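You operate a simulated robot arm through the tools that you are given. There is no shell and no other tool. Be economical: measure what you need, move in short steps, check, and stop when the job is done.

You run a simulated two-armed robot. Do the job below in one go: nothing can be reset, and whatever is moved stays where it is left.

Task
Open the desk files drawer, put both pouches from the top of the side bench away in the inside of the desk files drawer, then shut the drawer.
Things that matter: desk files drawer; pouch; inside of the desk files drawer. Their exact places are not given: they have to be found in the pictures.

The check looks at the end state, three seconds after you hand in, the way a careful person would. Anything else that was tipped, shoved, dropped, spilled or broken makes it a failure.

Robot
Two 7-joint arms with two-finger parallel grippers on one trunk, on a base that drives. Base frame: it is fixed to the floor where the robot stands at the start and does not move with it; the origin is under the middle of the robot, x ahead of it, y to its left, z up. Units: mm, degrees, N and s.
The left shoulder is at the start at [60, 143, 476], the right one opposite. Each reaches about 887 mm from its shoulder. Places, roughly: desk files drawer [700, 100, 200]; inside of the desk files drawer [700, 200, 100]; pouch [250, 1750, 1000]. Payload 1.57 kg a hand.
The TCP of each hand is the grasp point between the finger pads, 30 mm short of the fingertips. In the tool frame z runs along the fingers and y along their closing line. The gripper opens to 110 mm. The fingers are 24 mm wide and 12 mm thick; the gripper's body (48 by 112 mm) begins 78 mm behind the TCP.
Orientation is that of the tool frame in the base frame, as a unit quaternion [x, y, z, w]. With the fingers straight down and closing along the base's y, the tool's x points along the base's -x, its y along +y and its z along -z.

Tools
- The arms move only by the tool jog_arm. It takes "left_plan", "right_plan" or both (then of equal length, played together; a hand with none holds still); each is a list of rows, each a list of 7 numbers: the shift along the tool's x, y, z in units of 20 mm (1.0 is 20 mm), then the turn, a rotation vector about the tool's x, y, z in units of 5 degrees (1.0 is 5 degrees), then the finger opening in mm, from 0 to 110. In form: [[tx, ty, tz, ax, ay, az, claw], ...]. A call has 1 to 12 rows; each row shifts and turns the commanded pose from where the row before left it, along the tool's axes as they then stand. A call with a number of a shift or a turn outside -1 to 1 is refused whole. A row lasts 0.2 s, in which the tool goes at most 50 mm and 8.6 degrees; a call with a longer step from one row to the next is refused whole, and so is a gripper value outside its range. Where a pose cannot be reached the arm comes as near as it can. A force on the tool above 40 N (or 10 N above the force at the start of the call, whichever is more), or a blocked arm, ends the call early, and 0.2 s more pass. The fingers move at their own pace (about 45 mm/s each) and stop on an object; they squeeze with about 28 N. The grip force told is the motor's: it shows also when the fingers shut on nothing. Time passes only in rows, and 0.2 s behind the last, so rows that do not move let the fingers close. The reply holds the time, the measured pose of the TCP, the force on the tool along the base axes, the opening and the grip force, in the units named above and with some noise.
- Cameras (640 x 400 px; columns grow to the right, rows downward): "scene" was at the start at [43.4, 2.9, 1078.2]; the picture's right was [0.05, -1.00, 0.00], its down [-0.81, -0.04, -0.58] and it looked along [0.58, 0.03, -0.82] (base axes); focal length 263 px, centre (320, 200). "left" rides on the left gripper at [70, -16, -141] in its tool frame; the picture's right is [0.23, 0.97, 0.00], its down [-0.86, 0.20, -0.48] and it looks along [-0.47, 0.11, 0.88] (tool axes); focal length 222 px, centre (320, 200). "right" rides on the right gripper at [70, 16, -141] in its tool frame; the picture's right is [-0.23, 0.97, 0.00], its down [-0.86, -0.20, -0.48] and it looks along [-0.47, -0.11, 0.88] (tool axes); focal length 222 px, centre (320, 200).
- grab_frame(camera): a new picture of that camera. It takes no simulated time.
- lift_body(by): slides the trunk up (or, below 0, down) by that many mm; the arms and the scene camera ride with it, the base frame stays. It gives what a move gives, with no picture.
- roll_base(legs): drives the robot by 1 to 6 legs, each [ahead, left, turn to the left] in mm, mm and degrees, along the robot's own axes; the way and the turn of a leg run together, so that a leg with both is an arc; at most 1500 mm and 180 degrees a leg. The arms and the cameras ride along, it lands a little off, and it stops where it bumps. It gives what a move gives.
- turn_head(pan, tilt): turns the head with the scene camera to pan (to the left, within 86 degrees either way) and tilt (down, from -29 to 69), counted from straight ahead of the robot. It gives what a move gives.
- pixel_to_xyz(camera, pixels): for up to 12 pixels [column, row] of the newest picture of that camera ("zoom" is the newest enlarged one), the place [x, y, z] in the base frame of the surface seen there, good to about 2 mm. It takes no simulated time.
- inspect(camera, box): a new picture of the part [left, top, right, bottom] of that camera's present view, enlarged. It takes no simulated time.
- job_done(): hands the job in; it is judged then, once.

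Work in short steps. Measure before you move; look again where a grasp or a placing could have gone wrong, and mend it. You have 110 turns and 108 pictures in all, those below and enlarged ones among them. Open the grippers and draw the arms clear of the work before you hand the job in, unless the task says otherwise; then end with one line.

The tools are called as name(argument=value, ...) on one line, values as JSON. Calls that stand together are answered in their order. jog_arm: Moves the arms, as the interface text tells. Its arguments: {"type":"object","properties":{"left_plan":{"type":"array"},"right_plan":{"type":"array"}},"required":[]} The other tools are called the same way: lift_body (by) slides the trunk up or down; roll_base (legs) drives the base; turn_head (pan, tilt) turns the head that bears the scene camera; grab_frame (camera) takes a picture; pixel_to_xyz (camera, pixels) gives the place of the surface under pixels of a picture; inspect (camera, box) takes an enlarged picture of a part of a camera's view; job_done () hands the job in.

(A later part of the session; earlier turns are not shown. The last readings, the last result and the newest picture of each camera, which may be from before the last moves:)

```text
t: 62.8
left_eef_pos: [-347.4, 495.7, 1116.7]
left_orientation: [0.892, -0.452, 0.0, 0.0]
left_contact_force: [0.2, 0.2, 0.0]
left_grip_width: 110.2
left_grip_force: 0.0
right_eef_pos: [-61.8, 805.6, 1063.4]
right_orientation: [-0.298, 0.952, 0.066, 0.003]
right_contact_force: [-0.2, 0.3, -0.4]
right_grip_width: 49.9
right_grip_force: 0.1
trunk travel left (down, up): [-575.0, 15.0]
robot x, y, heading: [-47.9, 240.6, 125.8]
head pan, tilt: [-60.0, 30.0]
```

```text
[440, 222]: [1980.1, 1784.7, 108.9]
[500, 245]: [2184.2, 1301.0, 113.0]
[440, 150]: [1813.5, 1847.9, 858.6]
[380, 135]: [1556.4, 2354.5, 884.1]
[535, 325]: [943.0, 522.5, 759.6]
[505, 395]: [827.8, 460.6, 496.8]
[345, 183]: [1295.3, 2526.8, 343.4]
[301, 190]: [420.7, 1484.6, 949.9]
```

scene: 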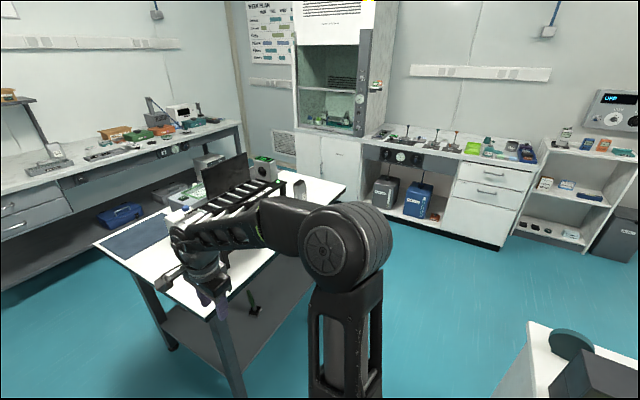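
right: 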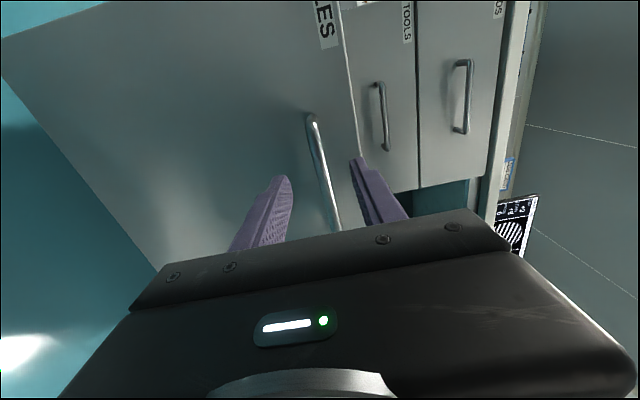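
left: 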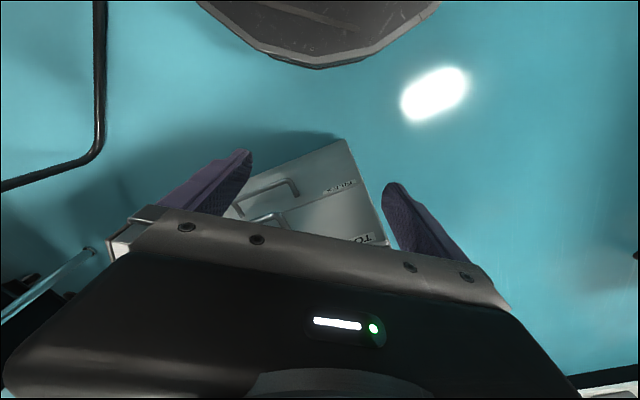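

Counter is far off (u≈2650). I strafe right to stand opposite the pouches.

roll_base(legs=[[0, -1187, 0]])

turn_head(pan=0, tilt=40)

grab_frame(camera="scene")

```text
t: 68.8
left_eef_pos: [607.5, 1199.1, 1116.6]
left_orientation: [0.894, -0.447, 0.0, 0.0]
left_contact_force: [-0.5, -0.7, -0.2]
left_grip_width: 109.9
left_grip_force: 0.1
right_eef_pos: [891.2, 1512.8, 1063.4]
right_orientation: [-0.302, 0.951, 0.066, 0.003]
right_contact_force: [0.0, 0.3, 0.0]
right_grip_width: 50.2
right_grip_force: 0.0
trunk travel left (down, up): [-575.0, 15.0]
robot x, y, heading: [908.4, 951.4, 126.6]
head pan, tilt: [-60.0, 30.0]
```

```text
t: 70.2
left_eef_pos: [608.1, 1198.5, 1116.5]
left_orientation: [0.895, -0.446, 0.0, 0.0]
left_contact_force: [0.1, -0.2, -0.4]
left_grip_width: 110.0
left_grip_force: 0.1
right_eef_pos: [888.2, 1512.2, 1062.8]
right_orientation: [-0.304, 0.95, 0.066, 0.004]
right_contact_force: [0.6, -0.7, -0.2]
right_grip_width: 50.3
right_grip_force: 0.0
trunk travel left (down, up): [-575.0, 15.0]
robot x, y, heading: [904.8, 948.1, 126.7]
head pan, tilt: [0.0, 40.0]
```

```text
81 pictures are left
```

scene: 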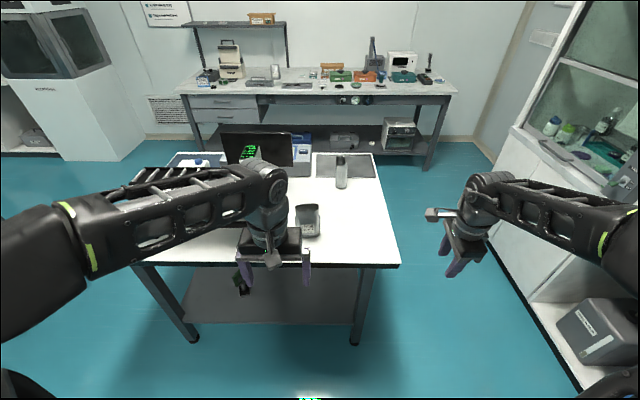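

Both pouches are visible: A at (308,220), B at (341,172). I zoom in.

inspect(camera="scene", box=[270, 140, 390, 250])

```text
3.64 times, centred on (330, 195) of scene
```

zoom: 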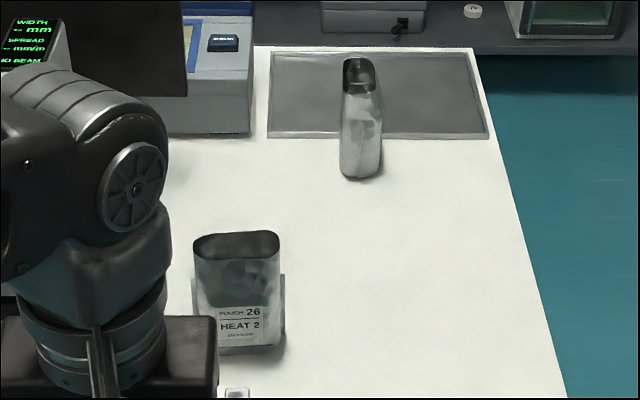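

pixel_to_xyz(camera="zoom", pixels=[[194, 245], [278, 235], [236, 258], [236, 233], [240, 345], [282, 300], [352, 60], [370, 60], [358, 92], [342, 90], [378, 90], [360, 172]])

pixel_to_xyz(camera="zoom", pixels=[[300, 138], [320, 180], [420, 100], [360, 130], [348, 130], [379, 130], [300, 330], [360, 150], [240, 300], [165, 255], [215, 255]])

```text
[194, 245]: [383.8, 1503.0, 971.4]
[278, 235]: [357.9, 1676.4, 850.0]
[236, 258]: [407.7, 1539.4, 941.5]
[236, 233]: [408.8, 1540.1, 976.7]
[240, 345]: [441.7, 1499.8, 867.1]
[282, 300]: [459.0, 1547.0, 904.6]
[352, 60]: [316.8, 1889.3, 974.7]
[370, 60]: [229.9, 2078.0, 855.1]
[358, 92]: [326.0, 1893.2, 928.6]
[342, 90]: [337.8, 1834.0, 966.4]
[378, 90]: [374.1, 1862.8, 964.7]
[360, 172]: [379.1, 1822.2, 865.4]
```

```text
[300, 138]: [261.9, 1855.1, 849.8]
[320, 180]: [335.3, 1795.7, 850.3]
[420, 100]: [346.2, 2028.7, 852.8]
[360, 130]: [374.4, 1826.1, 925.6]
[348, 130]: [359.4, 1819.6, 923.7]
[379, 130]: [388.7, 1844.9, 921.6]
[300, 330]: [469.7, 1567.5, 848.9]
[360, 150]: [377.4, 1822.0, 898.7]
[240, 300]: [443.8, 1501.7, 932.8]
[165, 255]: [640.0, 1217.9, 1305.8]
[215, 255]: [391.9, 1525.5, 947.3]
```

A: centre u≈1237, v≈980, thin (≈50 mm) along v. B: centre u≈1374, v≈1296, thin along u. I yaw the left hand to close along v and the right hand back to close along u, levelling its residual tilt.

jog_arm(left_plan=[[0, 0, 0, 0, 0, -1, 110], [0, 0, 0, 0, 0, -1, 110], [0, 0, 0, 0, 0, -1, 110], [0, 0, 0, 0, 0, -1, 110], [0, 0, 0, 0, 0, -1, 110], [0, 0, 0, 0, 0, -1, 110], [0, 0, 0, 0, 0, -1, 110], [0, 0, 0, 0, 0, -1, 110], [0, 0, 0, 0, 0, -1, 110], [0, 0, 0, 0, 0, -1, 110], [0, 0, 0, 0, 0, -1, 110]], right_plan=[[0, 0, 0, 0.7, 0.27, 0, 100], [0, 0, 0, 0.7, 0.28, 0, 100], [0, 0, 0, 0, 0, -1, 100], [0, 0, 0, 0, 0, -1, 100], [0, 0, 0, 0, 0, -1, 100], [0, 0, 0, 0, 0, -1, 100], [0, 0, 0, 0, 0, -1, 100], [0, 0, 0, 0, 0, -1, 100], [0, 0, 0, 0, 0, -1, 100], [0, 0, 0, 0, 0, -1, 100], [0, 0, 0, 0, 0, -1, 100]])

jog_arm(left_plan=[[0, 0, 0, 0, 0, -1, 110], [0, 0, 0, 0, 0, -1, 110], [0, 0, 0, 0, 0, -1, 110], [0, 0, 0, 0, 0, -1, 110], [0, 0, 0, 0, 0, -1, 110], [0, 0, 0, 0, 0, -1, 110], [0, 0, 0, 0, 0, -1, 110], [0, 0, 0, 0, 0, 0, 110], [0, 0, 0, 0, 0, 0, 110]], right_plan=[[0, 0, 0, 0, 0, -1, 100], [0, 0, 0, 0, 0, -1, 100], [0, 0, 0, 0, 0, -1, 100], [0, 0, 0, 0, 0, -1, 100], [0, 0, 0, 0, 0, -1, 100], [0, 0, 0, 0, 0, -1, 100], [0, 0, 0, 0, 0, -1, 100], [0, 0, 0, 0, 0, -1, 100], [0, 0, 0, 0, 0, -1, 100]])

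roll_base(legs=[[0, 0, -0.6]])

```text
t: 72.5
left_eef_pos: [608.1, 1199.0, 1115.8]
left_orientation: [1.0, 0.017, -0.001, 0.0]
left_contact_force: [0.2, -0.1, 0.2]
left_grip_width: 110.0
left_grip_force: 0.1
right_eef_pos: [890.6, 1513.0, 1063.4]
right_orientation: [-0.647, 0.763, 0.001, -0.001]
right_contact_force: [-0.8, -0.3, -0.3]
right_grip_width: 99.9
right_grip_force: 0.0
trunk travel left (down, up): [-575.0, 15.0]
robot x, y, heading: [909.0, 944.9, 126.6]
head pan, tilt: [0.0, 40.0]
```

```text
t: 74.5
left_eef_pos: [609.1, 1199.7, 1117.2]
left_orientation: [0.949, 0.316, 0.0, 0.0]
left_contact_force: [0.4, -0.5, 0.0]
left_grip_width: 110.2
left_grip_force: 0.0
right_eef_pos: [890.2, 1511.5, 1062.3]
right_orientation: [0.889, -0.458, -0.001, 0.001]
right_contact_force: [-0.4, 0.2, -0.4]
right_grip_width: 100.1
right_grip_force: 0.0
trunk travel left (down, up): [-575.0, 15.0]
robot x, y, heading: [906.6, 946.2, 126.6]
head pan, tilt: [0.0, 40.0]
```

```text
t: 75.3
left_eef_pos: [610.9, 1203.0, 1117.0]
left_orientation: [0.95, 0.312, 0.0, 0.0]
left_contact_force: [0.0, -0.6, 0.5]
left_grip_width: 109.7
left_grip_force: 0.0
right_eef_pos: [895.6, 1512.1, 1063.4]
right_orientation: [0.886, -0.463, -0.002, 0.0]
right_contact_force: [-0.9, -0.9, -0.2]
right_grip_width: 100.2
right_grip_force: 0.0
trunk travel left (down, up): [-575.0, 15.0]
robot x, y, heading: [906.5, 944.1, 126.4]
head pan, tilt: [0.0, 40.0]
```

Hands are oriented. I drive forward 290 mm toward the bench (hands well above the pouches).

roll_base(legs=[[290, 0, -0.3]])

grab_frame(camera="scene")

grab_frame(camera="left")

```text
t: 77.3
left_eef_pos: [439.5, 1440.9, 1115.9]
left_orientation: [0.951, 0.309, -0.001, 0.001]
left_contact_force: [1.3, -0.5, 0.1]
left_grip_width: 110.0
left_grip_force: 0.1
right_eef_pos: [726.3, 1750.2, 1063.1]
right_orientation: [0.885, -0.465, -0.001, 0.0]
right_contact_force: [-0.4, 0.5, 0.3]
right_grip_width: 100.1
right_grip_force: 0.1
trunk travel left (down, up): [-575.0, 15.0]
robot x, y, heading: [735.9, 1186.1, 125.8]
head pan, tilt: [0.0, 40.0]
```

```text
79 pictures are left
```

scene: 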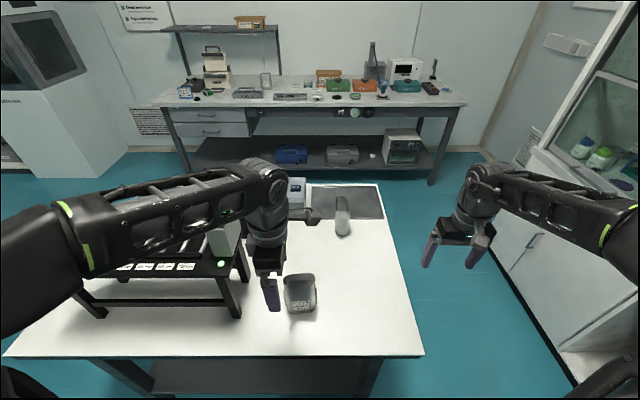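

```text
78 pictures are left
```

left: 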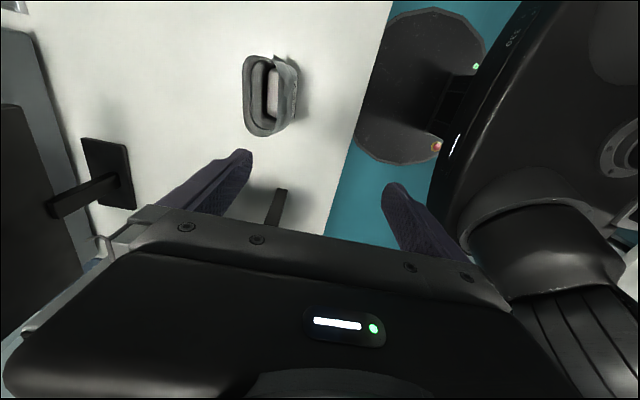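

The left camera sees pouch A's open top at (270,95). I measure its rim.

pixel_to_xyz(camera="left", pixels=[[245, 65], [245, 100], [262, 134], [290, 128], [296, 95], [290, 62], [270, 57], [245, 120], [255, 59], [280, 131]])

inspect(camera="left", box=[220, 40, 320, 150])

```text
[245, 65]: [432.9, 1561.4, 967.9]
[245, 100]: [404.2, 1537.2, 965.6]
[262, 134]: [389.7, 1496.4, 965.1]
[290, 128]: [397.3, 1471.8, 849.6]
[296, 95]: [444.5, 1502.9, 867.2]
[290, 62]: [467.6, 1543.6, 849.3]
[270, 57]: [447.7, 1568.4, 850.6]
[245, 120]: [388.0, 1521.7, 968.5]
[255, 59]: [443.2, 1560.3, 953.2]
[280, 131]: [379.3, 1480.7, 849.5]
```

```text
3.64 times, centred on (270, 95) of left
```

zoom: 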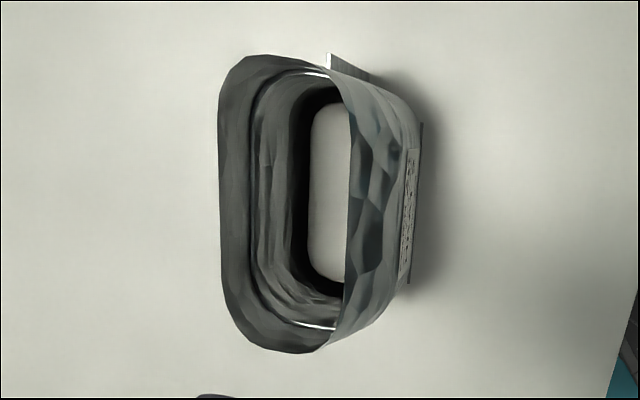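

Rim A centre is u≈1236, v≈980. I move the left hand over it and start descending.

jog_arm(left_plan=[[0.42, -0.92, 0, 0, 0, 0, 110], [0.42, -0.92, 0, 0, 0, 0, 110], [0.42, -0.92, 0, 0, 0, 0, 110], [0.4, -0.9, 0, 0, 0, 0, 110], [0, 0, 1, 0, 0, 0, 110], [0, 0, 1, 0, 0, 0, 110], [0, 0, 1, 0, 0, 0, 110], [0, 0, 1, 0, 0, 0, 110]])

grab_frame(camera="left")

inspect(camera="scene", box=[200, 180, 400, 340])

```text
t: 79.1
left_eef_pos: [422.5, 1518.5, 1036.8]
left_orientation: [0.951, 0.309, 0.0, 0.0]
left_contact_force: [-0.2, 0.2, -0.9]
left_grip_width: 110.0
left_grip_force: 0.0
right_eef_pos: [726.6, 1750.0, 1062.9]
right_orientation: [0.885, -0.465, -0.001, 0.001]
right_contact_force: [-0.1, 0.6, 0.1]
right_grip_width: 100.1
right_grip_force: 0.0
trunk travel left (down, up): [-575.0, 15.0]
robot x, y, heading: [738.3, 1186.6, 125.9]
head pan, tilt: [0.0, 40.0]
```

```text
76 pictures are left
```

left: 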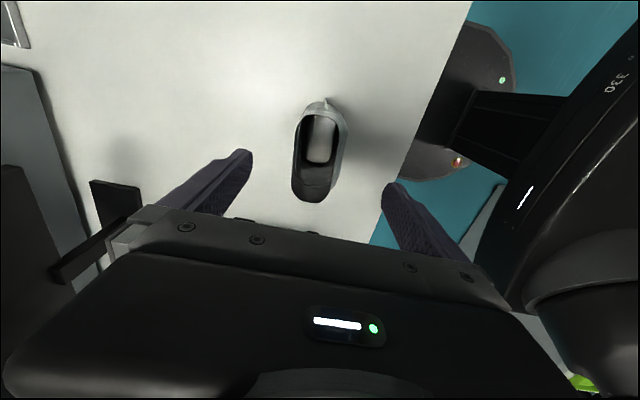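

```text
2.50 times, centred on (300, 260) of scene
```

zoom: 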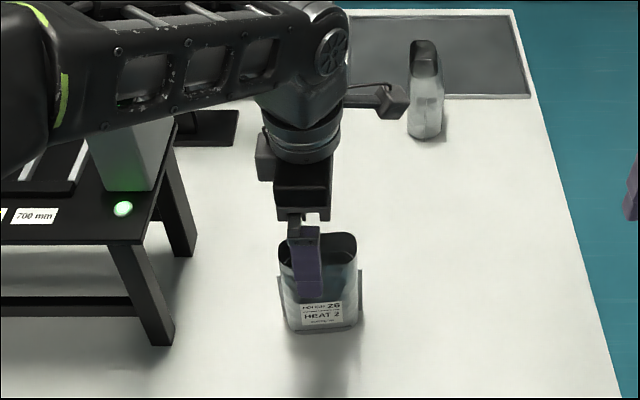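

Aligned with the pouch between the fingers. I descend to z≈936 and close.

jog_arm(left_plan=[[0, 0, 1, 0, 0, 0, 110], [0, 0, 1, 0, 0, 0, 110], [0, 0, 1, 0, 0, 0, 110], [0, 0, 1, 0, 0, 0, 110], [0, 0, 1, 0, 0, 0, 110], [0, 0, 0, 0, 0, 0, 20], [0, 0, 0, 0, 0, 0, 20], [0, 0, 0, 0, 0, 0, 20], [0, 0, 0, 0, 0, 0, 20], [0, 0, 0, 0, 0, 0, 20]])

grab_frame(camera="left")

```text
t: 81.3
left_eef_pos: [423.3, 1518.4, 935.9]
left_orientation: [0.951, 0.309, 0.0, 0.0]
left_contact_force: [-0.4, 0.3, 1.9]
left_grip_width: 51.8
left_grip_force: 28.0
right_eef_pos: [725.8, 1749.9, 1062.5]
right_orientation: [0.885, -0.465, -0.001, -0.001]
right_contact_force: [-0.5, -0.4, 0.0]
right_grip_width: 100.1
right_grip_force: 0.0
trunk travel left (down, up): [-575.0, 15.0]
robot x, y, heading: [736.4, 1185.4, 126.0]
head pan, tilt: [0.0, 40.0]
```

```text
74 pictures are left
```

left: 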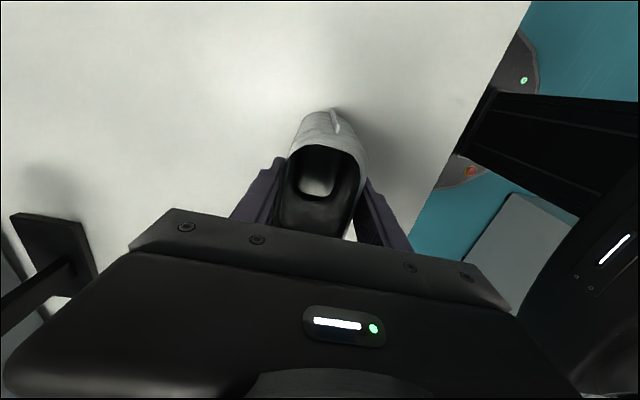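

Firm grip on A (52 mm). I lift it 140 mm and check.

jog_arm(left_plan=[[0, 0, -0.6, 0, 0, 0, 20], [0, 0, -0.8, 0, 0, 0, 20], [0, 0, -0.8, 0, 0, 0, 20], [0, 0, -0.8, 0, 0, 0, 20], [0, 0, -0.8, 0, 0, 0, 20], [0, 0, -0.8, 0, 0, 0, 20], [0, 0, -0.8, 0, 0, 0, 20], [0, 0, -0.8, 0, 0, 0, 20]])

jog_arm(right_plan=[[-1, 0.5, 0, 0, 0, 0, 110], [-1, 0.5, 0, 0, 0, 0, 110], [-1, 0.5, 0, 0, 0, 0, 110], [-1, 0.5, 0, 0, 0, 0, 110], [-1, 0.5, 0, 0, 0, 0, 110], [-1, 0.5, 0, 0, 0, 0, 110], [-1, 0.5, 0, 0, 0, 0, 110], [-1, 0.5, 0, 0, 0, 0, 110], [-1, 0.5, 0, 0, 0, 0, 110], [-1, 0.5, 0, 0, 0, 0, 110]])

grab_frame(camera="scene")

grab_frame(camera="right")

```text
t: 83.1
left_eef_pos: [422.4, 1520.0, 1061.9]
left_orientation: [0.951, 0.309, 0.001, 0.0]
left_contact_force: [0.0, 0.0, -2.6]
left_grip_width: 51.7
left_grip_force: 27.4
right_eef_pos: [725.9, 1748.7, 1063.6]
right_orientation: [0.885, -0.466, -0.001, 0.0]
right_contact_force: [0.4, 0.1, -0.5]
right_grip_width: 100.3
right_grip_force: 0.0
trunk travel left (down, up): [-575.0, 15.0]
robot x, y, heading: [733.9, 1184.1, 125.9]
head pan, tilt: [0.0, 40.0]
```

```text
t: 85.3
left_eef_pos: [423.3, 1520.4, 1060.2]
left_orientation: [0.951, 0.308, 0.001, 0.001]
left_contact_force: [-0.4, -0.3, -2.5]
left_grip_width: 51.9
left_grip_force: 28.2
right_eef_pos: [535.7, 1835.2, 1049.0]
right_orientation: [0.885, -0.466, -0.004, -0.001]
right_contact_force: [0.1, 0.4, 0.2]
right_grip_width: 109.9
right_grip_force: 0.1
right hand out of reach, approached as far as the arm can: row 9, 10
trunk travel left (down, up): [-575.0, 15.0]
robot x, y, heading: [736.6, 1184.1, 125.9]
head pan, tilt: [0.0, 40.0]
```

```text
73 pictures are left
```

scene: 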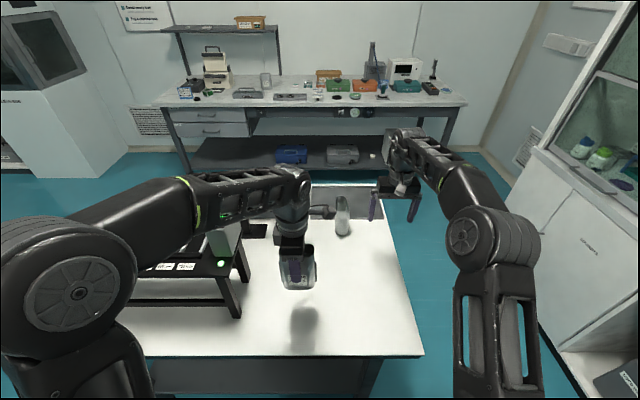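

```text
72 pictures are left
```

right: 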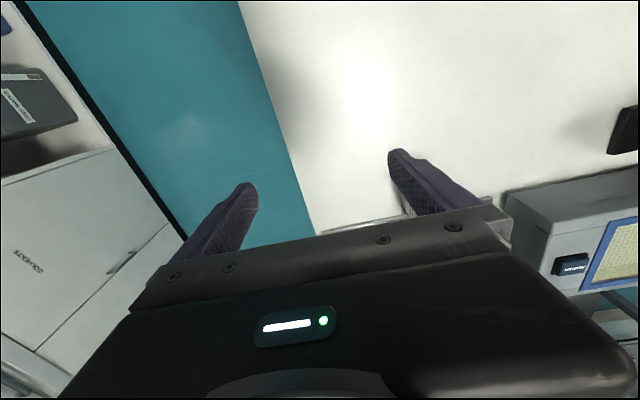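

A is held. B is beyond top-down reach, so I'll pull the left hand back a bit, bring the right hand in front of B at low height, and tilt it forward 35° to reach in from the front.

jog_arm(left_plan=[[0, 0.9, 0, 0, 0, 0, 20], [0, 0.9, 0, 0, 0, 0, 20], [0, 0.9, 0, 0, 0, 0, 20], [0, 0.9, 0, 0, 0, 0, 20], [0, 0.9, 0, 0, 0, 0, 20], [0, 0.9, 0, 0, 0, 0, 20]])

jog_arm(right_plan=[[0.2, 0.98, 0, 0, 0, 0, 110], [0.2, 0.98, 0, 0, 0, 0, 110], [0.2, 0.98, 0, 0, 0, 0, 110], [0.2, 0.98, 0, 0, 0, 0, 110], [0.2, 0.98, 0.3, 0, 0, 0, 110], [0, 0.98, 0.3, 0, 0, 0, 110], [0, 0.98, 0.4, 0, 0, 0, 110], [0, 0, 0.8, 0, -1, 0, 110], [0, 0, 0.8, 0, -1, 0, 110], [0, 0, 0.8, 0, -1, 0, 110], [0, 0, 0.8, 0, -1, 0, 110], [0, 0, 0.8, 0, -1, 0, 110]])

grab_frame(camera="right")

grab_frame(camera="scene")

```text
t: 86.7
left_eef_pos: [486.7, 1431.0, 1061.9]
left_orientation: [0.951, 0.309, 0.0, 0.0]
left_contact_force: [0.5, 0.0, -2.4]
left_grip_width: 51.9
left_grip_force: 27.7
right_eef_pos: [534.7, 1834.4, 1049.5]
right_orientation: [0.885, -0.466, -0.003, -0.002]
right_contact_force: [0.1, -0.3, 0.2]
right_grip_width: 110.1
right_grip_force: 0.0
trunk travel left (down, up): [-575.0, 15.0]
robot x, y, heading: [732.9, 1187.0, 125.8]
head pan, tilt: [0.0, 40.0]
```

```text
t: 89.3
left_eef_pos: [485.3, 1432.3, 1061.5]
left_orientation: [0.951, 0.31, 0.0, 0.0]
left_contact_force: [-0.3, 0.2, -1.6]
left_grip_width: 51.7
left_grip_force: 28.1
right_eef_pos: [425.7, 1753.8, 950.6]
right_orientation: [0.864, -0.455, -0.193, -0.1]
right_contact_force: [-0.8, -0.5, -0.3]
right_grip_width: 109.7
right_grip_force: 0.1
trunk travel left (down, up): [-575.0, 15.0]
robot x, y, heading: [734.8, 1185.1, 125.9]
head pan, tilt: [0.0, 40.0]
```

```text
71 pictures are left
```

right: 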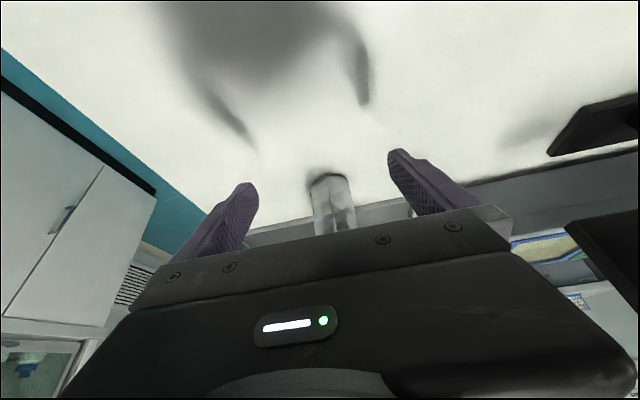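

```text
70 pictures are left
```

scene: 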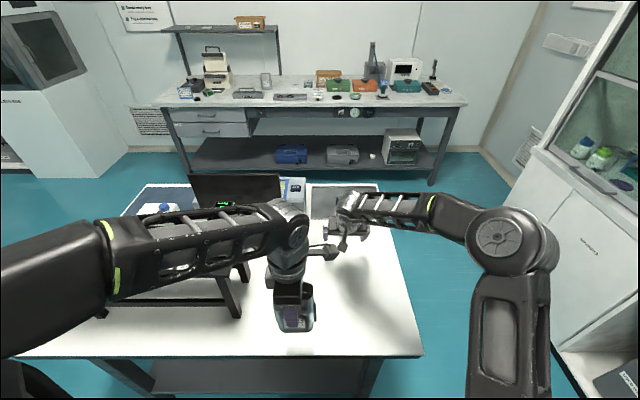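

Pouch B is centred between the fingers at (335,205). I finish the tilt and slide forward around it in two stages.

jog_arm(right_plan=[[0, 0, 0, 0, -1, 0, 110], [0, 0, 0, 0, -1, 0, 110], [-0.72, 0, 0.52, 0, 0, 0, 110], [-0.72, 0, 0.52, 0, 0, 0, 110], [-0.72, 0, 0.52, 0, 0, 0, 110], [-0.72, 0, 0.52, 0, 0, 0, 110]])

grab_frame(camera="right")

```text
t: 90.7
left_eef_pos: [486.7, 1432.6, 1060.2]
left_orientation: [0.951, 0.31, 0.0, 0.0]
left_contact_force: [-0.3, 0.5, -2.2]
left_grip_width: 51.7
left_grip_force: 28.0
right_eef_pos: [385.5, 1811.3, 949.5]
right_orientation: [0.844, -0.443, -0.268, -0.139]
right_contact_force: [0.1, 0.7, 0.6]
right_grip_width: 109.8
right_grip_force: 0.1
trunk travel left (down, up): [-575.0, 15.0]
robot x, y, heading: [737.2, 1184.5, 125.7]
head pan, tilt: [0.0, 40.0]
```

```text
69 pictures are left
```

right: 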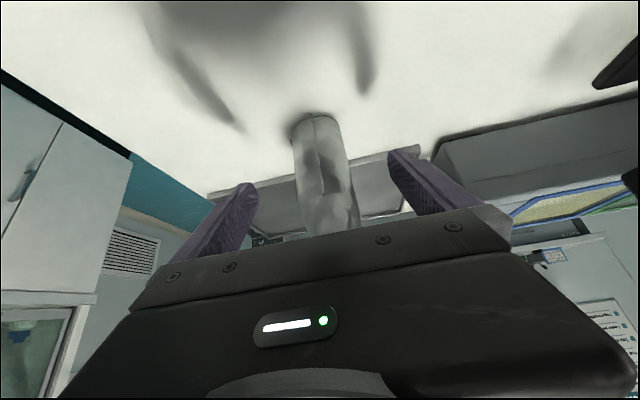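

jog_arm(right_plan=[[-0.57, 0.05, 0.4, 0, 0, 0, 110], [-0.57, 0.05, 0.4, 0, 0, 0, 110], [-0.57, 0.05, 0.4, 0, 0, 0, 110], [-0.57, 0, 0.4, 0, 0, 0, 110], [0, 0, 0, 0, 0, 0, 110]])

grab_frame(camera="right")

```text
t: 91.9
left_eef_pos: [486.3, 1432.3, 1060.0]
left_orientation: [0.951, 0.309, 0.0, 0.0]
left_contact_force: [0.4, -0.2, -3.2]
left_grip_width: 51.9
left_grip_force: 27.9
right_eef_pos: [351.8, 1854.8, 949.7]
right_orientation: [0.844, -0.445, -0.266, -0.14]
right_contact_force: [0.4, -0.7, 0.0]
right_grip_width: 109.8
right_grip_force: 0.1
trunk travel left (down, up): [-575.0, 15.0]
robot x, y, heading: [731.8, 1182.3, 125.9]
head pan, tilt: [0.0, 40.0]
```

```text
68 pictures are left
```

right: 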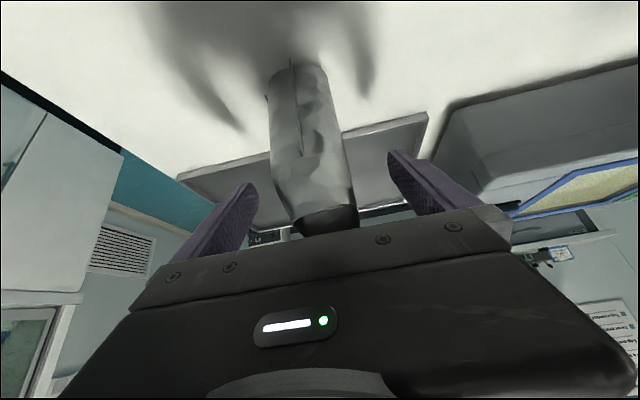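

The TCP is at pouch B's centre. I close.

jog_arm(right_plan=[[0, 0, 0, 0, 0, 0, 20], [0, 0, 0, 0, 0, 0, 20], [0, 0, 0, 0, 0, 0, 20], [0, 0, 0, 0, 0, 0, 20], [0, 0, 0, 0, 0, 0, 20], [0, 0, 0, 0, 0, 0, 20]])

grab_frame(camera="right")

```text
t: 93.3
left_eef_pos: [487.0, 1432.1, 1061.6]
left_orientation: [0.951, 0.309, 0.0, 0.0]
left_contact_force: [0.2, -0.1, -3.4]
left_grip_width: 51.8
left_grip_force: 28.2
right_eef_pos: [352.6, 1855.1, 949.1]
right_orientation: [0.844, -0.443, -0.268, -0.14]
right_contact_force: [1.1, 0.7, -0.1]
right_grip_width: 51.7
right_grip_force: 28.0
trunk travel left (down, up): [-575.0, 15.0]
robot x, y, heading: [737.2, 1185.7, 125.8]
head pan, tilt: [0.0, 40.0]
```

```text
67 pictures are left
```

right: 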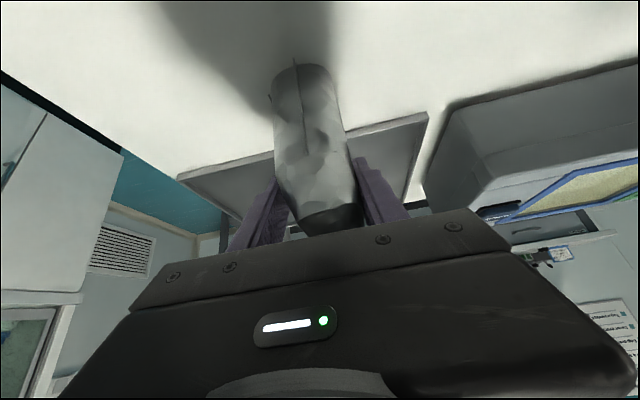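

Gripped B (52 mm). I lift it and retract, moving outward from the left hand.

jog_arm(right_plan=[[-0.4, 0, -0.6, 0, 0, 0, 20], [-0.3, 0, -0.75, 0, 0, 0, 20], [-0.3, 0, -0.75, 0, 0, 0, 20], [-0.26, 0, -0.8, 0, 0, 0, 20], [-0.26, 0, -0.8, 0, 0, 0, 20], [0.5, -0.3, -0.7, 0, 0, 0, 20], [0.8, -0.5, -0.57, 0, 0, 0, 20], [0.8, -0.5, -0.57, 0, 0, 0, 20], [0.8, -0.5, -0.57, 0, 0, 0, 20], [0.8, -0.5, -0.57, 0, 0, 0, 20], [0.8, -0.5, -0.57, 0, 0, 0, 20], [0.8, -0.5, -0.57, 0, 0, 0, 20]])

grab_frame(camera="scene")

grab_frame(camera="right")

```text
t: 95.9
left_eef_pos: [487.3, 1431.5, 1061.5]
left_orientation: [0.951, 0.309, 0.0, 0.0]
left_contact_force: [0.4, 0.2, -2.3]
left_grip_width: 51.9
left_grip_force: 28.1
right_eef_pos: [491.7, 1766.8, 1034.8]
right_orientation: [0.844, -0.444, -0.267, -0.141]
right_contact_force: [0.0, 0.5, -3.2]
right_grip_width: 51.2
right_grip_force: 27.6
trunk travel left (down, up): [-575.0, 15.0]
robot x, y, heading: [733.4, 1189.6, 125.5]
head pan, tilt: [0.0, 40.0]
```

```text
66 pictures are left
```

scene: 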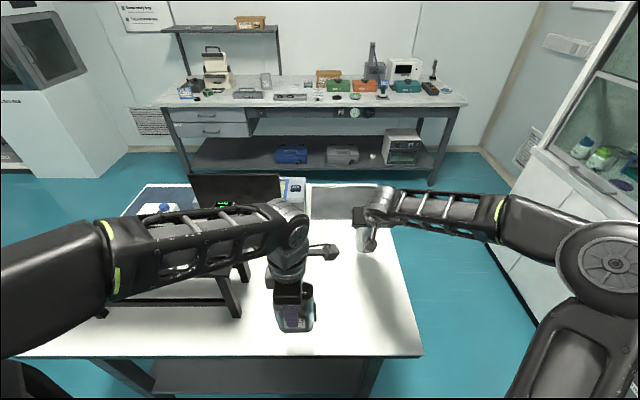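

```text
65 pictures are left
```

right: 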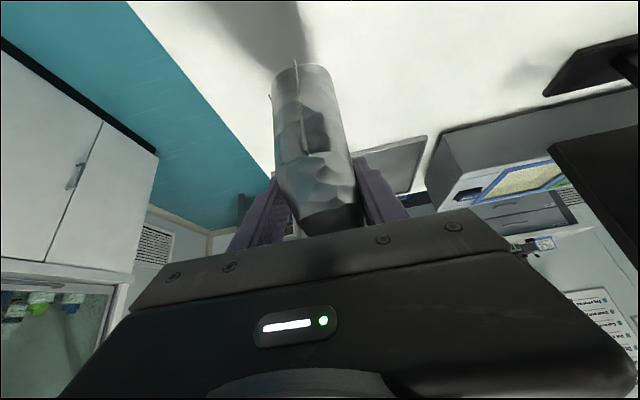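

Both pouches are held. I back away from the bench and then tuck the right hand closer before travelling.

roll_base(legs=[[-290, 0, 0.3]])

jog_arm(right_plan=[[0.8, 0, -0.57, 0, 0, 0, 20], [0.8, 0, -0.57, 0, 0, 0, 20], [0.8, 0, -0.57, 0, 0, 0, 20], [0.8, 0, -0.57, 0, 0, 0, 20], [0.8, 0, -0.57, 0, 0, 0, 20], [0.8, 0, -0.57, 0, 0, 0, 20], [0.8, 0, -0.57, 0, 0, 0, 20], [0.8, 0, -0.57, 0, 0, 0, 20], [0.8, 0, -0.57, 0, 0, 0, 20], [0.8, 0, -0.57, 0, 0, 0, 20]])

grab_frame(camera="scene")

```text
t: 97.9
left_eef_pos: [659.9, 1191.5, 1061.2]
left_orientation: [0.95, 0.313, 0.0, 0.0]
left_contact_force: [-0.1, 0.1, -2.0]
left_grip_width: 51.7
left_grip_force: 27.6
right_eef_pos: [658.7, 1525.6, 1036.6]
right_orientation: [0.845, -0.441, -0.268, -0.14]
right_contact_force: [-0.5, -0.1, -2.3]
right_grip_width: 51.5
right_grip_force: 28.3
trunk travel left (down, up): [-575.0, 15.0]
robot x, y, heading: [907.8, 947.9, 126.2]
head pan, tilt: [0.0, 40.0]
```

```text
t: 100.1
left_eef_pos: [658.4, 1191.0, 1061.8]
left_orientation: [0.95, 0.313, 0.001, 0.0]
left_contact_force: [-0.3, -0.4, -2.3]
left_grip_width: 52.1
left_grip_force: 28.6
right_eef_pos: [771.4, 1367.1, 1037.3]
right_orientation: [0.846, -0.441, -0.268, -0.138]
right_contact_force: [-0.5, 0.5, -3.2]
right_grip_width: 51.6
right_grip_force: 28.3
trunk travel left (down, up): [-575.0, 15.0]
robot x, y, heading: [906.1, 945.0, 126.4]
head pan, tilt: [0.0, 40.0]
```

```text
64 pictures are left
```

scene: 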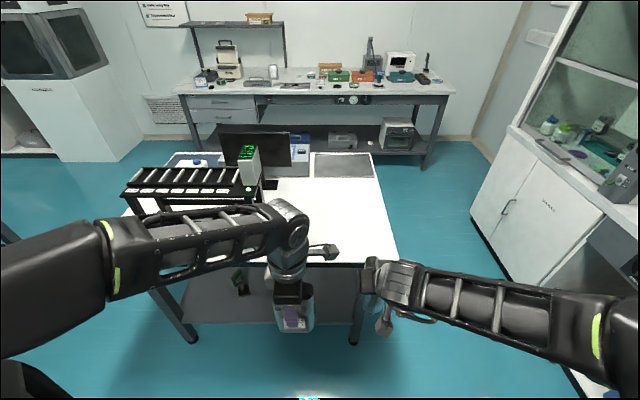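

Driving left along the corridor to near the desk, stopping at u≈150 to look.

roll_base(legs=[[0, -30, 0], [0, 1170, 0]])

turn_head(pan=70, tilt=35)

grab_frame(camera="scene")

```text
t: 106.6
left_eef_pos: [-275.5, 499.1, 1062.1]
left_orientation: [0.949, 0.317, -0.001, 0.0]
left_contact_force: [-0.4, -0.8, -2.8]
left_grip_width: 51.9
left_grip_force: 28.0
right_eef_pos: [-165.2, 676.3, 1037.0]
right_orientation: [0.847, -0.438, -0.268, -0.139]
right_contact_force: [-0.3, 0.6, -2.8]
right_grip_width: 51.8
right_grip_force: 27.8
trunk travel left (down, up): [-575.0, 15.0]
robot x, y, heading: [-21.0, 260.0, 126.9]
head pan, tilt: [0.0, 40.0]
```

```text
t: 108.0
left_eef_pos: [-275.8, 500.7, 1061.1]
left_orientation: [0.949, 0.317, 0.0, 0.0]
left_contact_force: [0.3, 0.1, -2.4]
left_grip_width: 51.8
left_grip_force: 28.3
right_eef_pos: [-164.4, 677.8, 1036.0]
right_orientation: [0.848, -0.437, -0.268, -0.137]
right_contact_force: [-0.2, -0.2, -2.4]
right_grip_width: 51.4
right_grip_force: 27.9
trunk travel left (down, up): [-575.0, 15.0]
robot x, y, heading: [-24.2, 258.9, 126.8]
head pan, tilt: [70.0, 35.0]
```

```text
63 pictures are left
```

scene: 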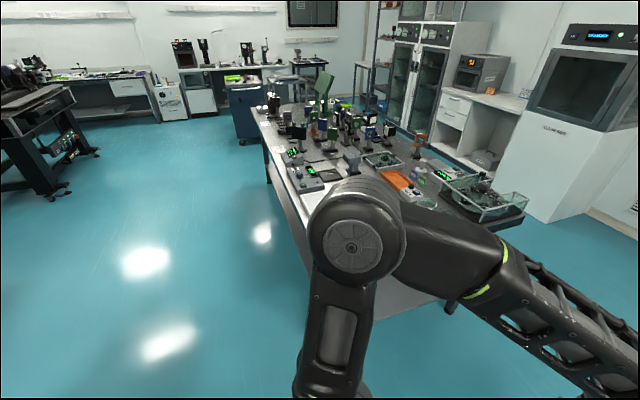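

pixel_to_xyz(camera="scene", pixels=[[262, 120], [285, 170], [300, 215], [400, 300], [450, 290], [510, 225], [350, 245], [340, 190], [320, 245]])

```text
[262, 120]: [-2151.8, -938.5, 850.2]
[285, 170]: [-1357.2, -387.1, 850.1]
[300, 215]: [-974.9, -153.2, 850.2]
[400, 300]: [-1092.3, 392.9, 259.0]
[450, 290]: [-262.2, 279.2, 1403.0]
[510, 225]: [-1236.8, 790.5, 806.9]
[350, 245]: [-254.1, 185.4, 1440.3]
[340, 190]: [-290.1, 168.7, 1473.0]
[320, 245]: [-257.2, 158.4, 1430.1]
```

Clear all round to the left. I turn left to face the drawer's left side (heading −54°).

roll_base(legs=[[0, 0, 179.3]])

turn_head(pan=10, tilt=50)

grab_frame(camera="scene")

```text
t: 115.6
left_eef_pos: [218.9, 4.5, 1061.9]
left_orientation: [-0.293, 0.956, 0.0, 0.001]
left_contact_force: [1.0, -0.3, -3.0]
left_grip_width: 51.9
left_grip_force: 27.7
right_eef_pos: [101.5, -168.1, 1036.4]
right_orientation: [0.458, 0.837, -0.144, 0.264]
right_contact_force: [-0.2, -0.4, -2.8]
right_grip_width: 51.6
right_grip_force: 28.2
trunk travel left (down, up): [-575.0, 15.0]
robot x, y, heading: [-22.0, 256.6, -55.9]
head pan, tilt: [70.0, 35.0]
```

```text
t: 116.9
left_eef_pos: [218.1, 3.8, 1062.6]
left_orientation: [-0.294, 0.956, 0.0, -0.001]
left_contact_force: [0.8, -0.2, -2.5]
left_grip_width: 51.6
left_grip_force: 28.1
right_eef_pos: [99.6, -167.6, 1036.7]
right_orientation: [0.457, 0.837, -0.144, 0.264]
right_contact_force: [0.0, 0.7, -3.2]
right_grip_width: 51.6
right_grip_force: 27.7
trunk travel left (down, up): [-575.0, 15.0]
robot x, y, heading: [-23.8, 254.4, -56.1]
head pan, tilt: [10.0, 50.0]
```

```text
62 pictures are left
```

scene: 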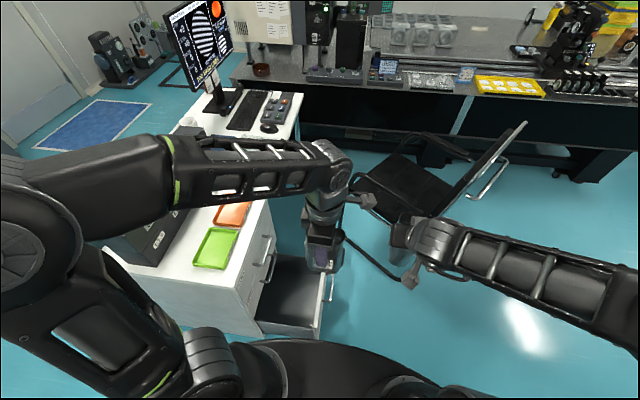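

The open drawer is at (290,300). I correct the heading by 2° and measure the drawer interior.

roll_base(legs=[[0, 0, 2]])

inspect(camera="scene", box=[210, 220, 370, 360])

```text
t: 117.7
left_eef_pos: [227.2, 13.6, 1061.7]
left_orientation: [-0.31, 0.951, 0.0, 0.0]
left_contact_force: [-1.2, 0.8, -2.0]
left_grip_width: 51.6
left_grip_force: 28.2
right_eef_pos: [114.2, -163.0, 1036.2]
right_orientation: [0.443, 0.845, -0.14, 0.267]
right_contact_force: [0.2, 0.1, -3.4]
right_grip_width: 51.5
right_grip_force: 27.7
trunk travel left (down, up): [-575.0, 15.0]
robot x, y, heading: [-19.7, 252.5, -53.9]
head pan, tilt: [10.0, 50.0]
```

```text
2.86 times, centred on (290, 290) of scene
```

zoom: 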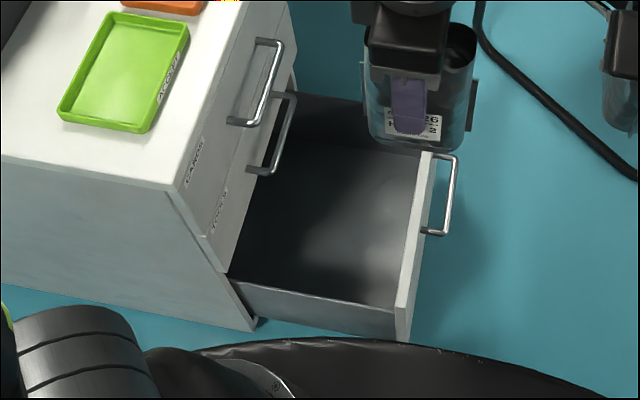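

pixel_to_xyz(camera="zoom", pixels=[[240, 284], [390, 308], [400, 300], [430, 158], [425, 190], [300, 250], [400, 160], [320, 150], [310, 110], [285, 130], [268, 70], [205, 245]])

```text
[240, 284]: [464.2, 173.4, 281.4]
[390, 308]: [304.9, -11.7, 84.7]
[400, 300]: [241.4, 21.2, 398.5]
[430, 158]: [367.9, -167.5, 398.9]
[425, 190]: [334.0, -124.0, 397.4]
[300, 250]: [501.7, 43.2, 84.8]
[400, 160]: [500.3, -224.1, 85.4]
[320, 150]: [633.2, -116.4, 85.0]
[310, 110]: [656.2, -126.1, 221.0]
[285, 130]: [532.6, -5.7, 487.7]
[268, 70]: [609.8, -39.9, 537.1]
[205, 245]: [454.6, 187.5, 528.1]
```

Interior spans u 210–470, v −485…−140, floor z 85, front panel top 398, side wall 281. I shift the left hand over (u 325, v −225), then lower the trunk.

jog_arm(left_plan=[[-0.95, -0.73, 0, 0, 0, 0, 20], [-0.95, -0.73, 0, 0, 0, 0, 20], [-0.95, -0.73, 0, 0, 0, 0, 20], [-0.95, -0.73, 0, 0, 0, 0, 20], [-0.95, -0.73, 0, 0, 0, 0, 20], [-0.95, -0.73, 0, 0, 0, 0, 20], [-0.95, -0.73, 0, 0, 0, 0, 20]])

lift_body(by=-300)

grab_frame(camera="scene")

```text
t: 119.3
left_eef_pos: [395.2, 9.3, 1062.2]
left_orientation: [-0.31, 0.951, 0.001, 0.0]
left_contact_force: [0.6, 0.0, -2.8]
left_grip_width: 51.9
left_grip_force: 28.0
right_eef_pos: [115.2, -162.2, 1037.1]
right_orientation: [0.443, 0.845, -0.139, 0.266]
right_contact_force: [0.3, -0.1, -3.1]
right_grip_width: 51.8
right_grip_force: 28.0
trunk travel left (down, up): [-575.0, 15.0]
robot x, y, heading: [-21.3, 256.1, -53.9]
head pan, tilt: [10.0, 50.0]
```

```text
t: 122.3
left_eef_pos: [393.9, 8.6, 761.2]
left_orientation: [-0.311, 0.951, 0.0, 0.001]
left_contact_force: [-0.3, -0.2, -2.5]
left_grip_width: 51.5
left_grip_force: 28.2
right_eef_pos: [114.3, -162.6, 736.9]
right_orientation: [0.443, 0.845, -0.139, 0.267]
right_contact_force: [0.2, -0.4, -2.2]
right_grip_width: 51.8
right_grip_force: 28.1
trunk travel left (down, up): [-275.0, 315.0]
robot x, y, heading: [-23.7, 256.2, -54.0]
head pan, tilt: [10.0, 50.0]
```

```text
60 pictures are left
```

scene: 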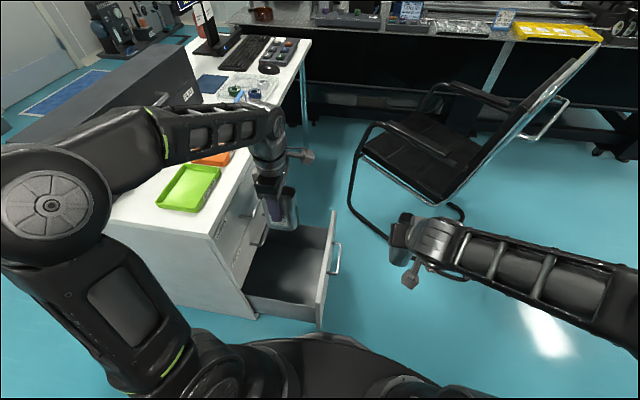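

I check the left forearm's clearance from the desk edge before lowering further.

pixel_to_xyz(camera="scene", pixels=[[60, 170], [130, 125], [160, 110], [200, 110], [240, 108], [270, 110], [225, 150], [245, 170], [262, 225], [205, 235]])

```text
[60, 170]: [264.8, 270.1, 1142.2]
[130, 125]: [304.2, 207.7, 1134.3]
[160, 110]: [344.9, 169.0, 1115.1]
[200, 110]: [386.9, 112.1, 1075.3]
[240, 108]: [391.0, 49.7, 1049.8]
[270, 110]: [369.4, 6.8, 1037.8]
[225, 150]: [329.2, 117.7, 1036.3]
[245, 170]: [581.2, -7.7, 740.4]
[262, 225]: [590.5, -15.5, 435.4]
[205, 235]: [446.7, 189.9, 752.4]
```

Clearance ~100 mm. I lower the trunk another 200 and then the left hand into the drawer.

lift_body(by=-200)

jog_arm(left_plan=[[0, 0, 1, 0, 0, 0, 20], [0, 0, 1, 0, 0, 0, 20], [0, 0, 1, 0, 0, 0, 20], [0, 0, 1, 0, 0, 0, 20], [0, 0, 1, 0, 0, 0, 20], [0, 0, 1, 0, 0, 0, 20], [0, 0, 1, 0, 0, 0, 20], [0, 0, 1, 0, 0, 0, 20], [0, 0, 1, 0, 0, 0, 20], [0, 0, 1, 0, 0, 0, 20]])

grab_frame(camera="scene")

grab_frame(camera="left")

```text
t: 124.5
left_eef_pos: [394.7, 8.3, 562.1]
left_orientation: [-0.31, 0.951, 0.0, -0.001]
left_contact_force: [0.2, -0.2, -2.4]
left_grip_width: 51.8
left_grip_force: 28.3
right_eef_pos: [114.2, -162.4, 537.1]
right_orientation: [0.442, 0.845, -0.138, 0.267]
right_contact_force: [-0.1, 0.5, -2.9]
right_grip_width: 51.7
right_grip_force: 28.2
trunk travel left (down, up): [-75.0, 515.0]
robot x, y, heading: [-21.3, 258.7, -54.1]
head pan, tilt: [10.0, 50.0]
```

```text
t: 126.7
left_eef_pos: [395.5, 8.4, 359.5]
left_orientation: [-0.31, 0.951, 0.0, -0.001]
left_contact_force: [-0.4, 0.9, -2.1]
left_grip_width: 51.8
left_grip_force: 27.4
right_eef_pos: [115.3, -162.6, 536.7]
right_orientation: [0.442, 0.845, -0.138, 0.267]
right_contact_force: [0.7, 0.5, -2.4]
right_grip_width: 51.6
right_grip_force: 27.9
trunk travel left (down, up): [-75.0, 515.0]
robot x, y, heading: [-19.1, 258.6, -54.0]
head pan, tilt: [10.0, 50.0]
```

```text
59 pictures are left
```

scene: 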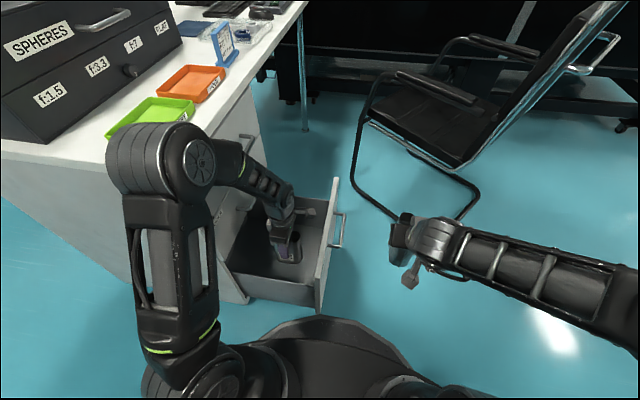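

```text
58 pictures are left
```

left: 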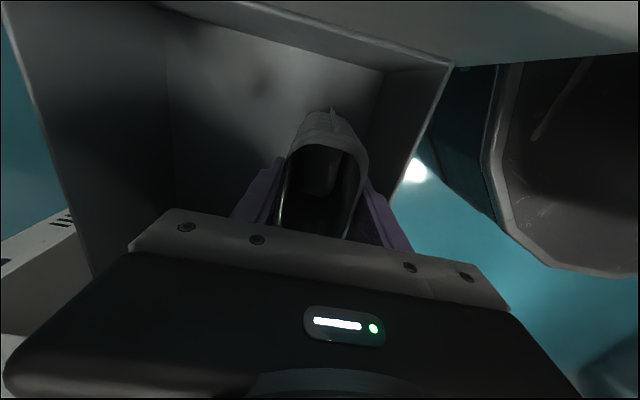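

The drawer takes the pouch well, but I check the elbow's distance from the desk edge before continuing down.

pixel_to_xyz(camera="scene", pixels=[[125, 150], [150, 130], [190, 140], [215, 145], [245, 165], [240, 145], [120, 190], [195, 122], [108, 138], [250, 100]])

```text
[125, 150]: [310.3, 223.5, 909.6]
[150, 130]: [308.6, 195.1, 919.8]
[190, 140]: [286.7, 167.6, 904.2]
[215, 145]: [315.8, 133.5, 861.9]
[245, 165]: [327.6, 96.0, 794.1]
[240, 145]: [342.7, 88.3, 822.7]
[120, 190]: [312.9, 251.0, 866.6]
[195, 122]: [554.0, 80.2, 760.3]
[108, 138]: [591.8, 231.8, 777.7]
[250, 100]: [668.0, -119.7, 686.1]
```

Elbow is ~150 mm clear. I lower A to just above the drawer floor.

jog_arm(left_plan=[[0, 0, 1, 0, 0, 0, 20], [0, 0, 1, 0, 0, 0, 20], [0, 0, 1, 0, 0, 0, 20], [0, 0, 1, 0, 0, 0, 20], [0, 0, 1, 0, 0, 0, 20], [0, 0, 1, 0, 0, 0, 20], [0, 0, 1, 0, 0, 0, 20], [0, 0, 1, 0, 0, 0, 20], [0, 0, 0.6, 0, 0, 0, 20], [0, 0, 0.5, 0, 0, 0, 20], [0, 0, 0.1, 0, 0, 0, 20]])

grab_frame(camera="left")

```text
t: 129.1
left_eef_pos: [394.5, 10.6, 177.1]
left_orientation: [-0.312, 0.95, 0.0, 0.0]
left_contact_force: [-0.4, -0.5, -2.7]
left_grip_width: 51.7
left_grip_force: 28.1
right_eef_pos: [114.1, -162.0, 536.1]
right_orientation: [0.443, 0.844, -0.139, 0.267]
right_contact_force: [-0.3, 0.2, -2.0]
right_grip_width: 51.7
right_grip_force: 27.6
trunk travel left (down, up): [-75.0, 515.0]
robot x, y, heading: [-23.5, 257.8, -54.0]
head pan, tilt: [10.0, 50.0]
```

```text
57 pictures are left
```

left: 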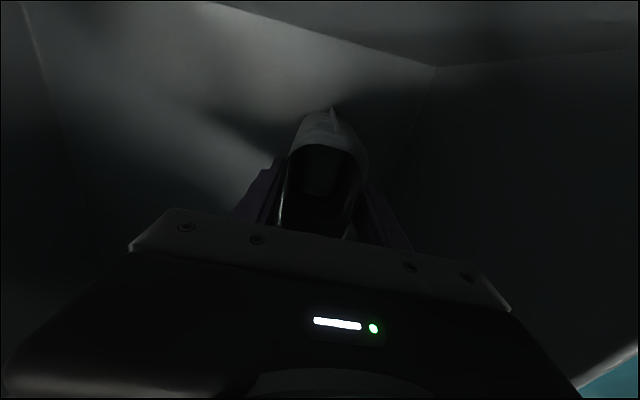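

No contact yet; lower the last ~5 mm, then open.

jog_arm(left_plan=[[0, 0, 0.15, 0, 0, 0, 20], [0, 0, 0.12, 0, 0, 0, 20], [0, 0, 0, 0, 0, 0, 20]])

jog_arm(left_plan=[[0, 0, 0, 0, 0, 0, 58], [0, 0, 0, 0, 0, 0, 66], [0, 0, 0, 0, 0, 0, 84], [0, 0, 0, 0, 0, 0, 84], [0, 0, 0, 0, 0, 0, 84]])

grab_frame(camera="left")

```text
t: 129.9
left_eef_pos: [394.4, 9.1, 172.7]
left_orientation: [-0.311, 0.951, 0.0, 0.0]
left_contact_force: [0.6, 1.0, -2.6]
left_grip_width: 51.6
left_grip_force: 28.1
right_eef_pos: [113.9, -161.9, 536.7]
right_orientation: [0.442, 0.845, -0.139, 0.267]
right_contact_force: [0.9, -0.1, -2.5]
right_grip_width: 51.7
right_grip_force: 27.7
trunk travel left (down, up): [-75.0, 515.0]
robot x, y, heading: [-20.3, 258.6, -54.1]
head pan, tilt: [10.0, 50.0]
```

```text
t: 131.1
left_eef_pos: [394.4, 10.6, 173.4]
left_orientation: [-0.311, 0.951, -0.001, -0.001]
left_contact_force: [-0.2, -0.3, 0.2]
left_grip_width: 83.9
left_grip_force: 0.1
right_eef_pos: [115.1, -162.8, 536.6]
right_orientation: [0.442, 0.845, -0.139, 0.267]
right_contact_force: [0.0, -0.2, -1.5]
right_grip_width: 51.6
right_grip_force: 27.9
trunk travel left (down, up): [-75.0, 515.0]
robot x, y, heading: [-20.6, 258.0, -53.6]
head pan, tilt: [10.0, 50.0]
```

```text
56 pictures are left
```

left: 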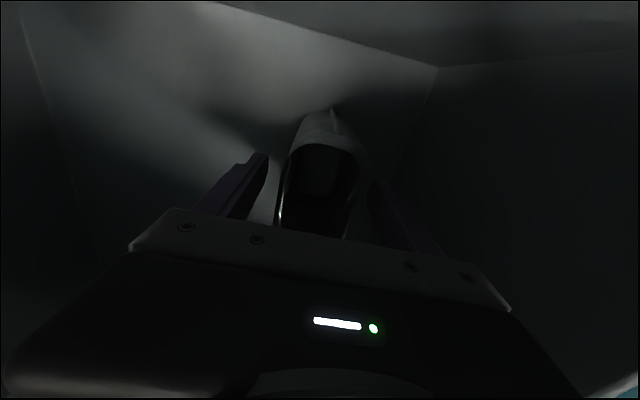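

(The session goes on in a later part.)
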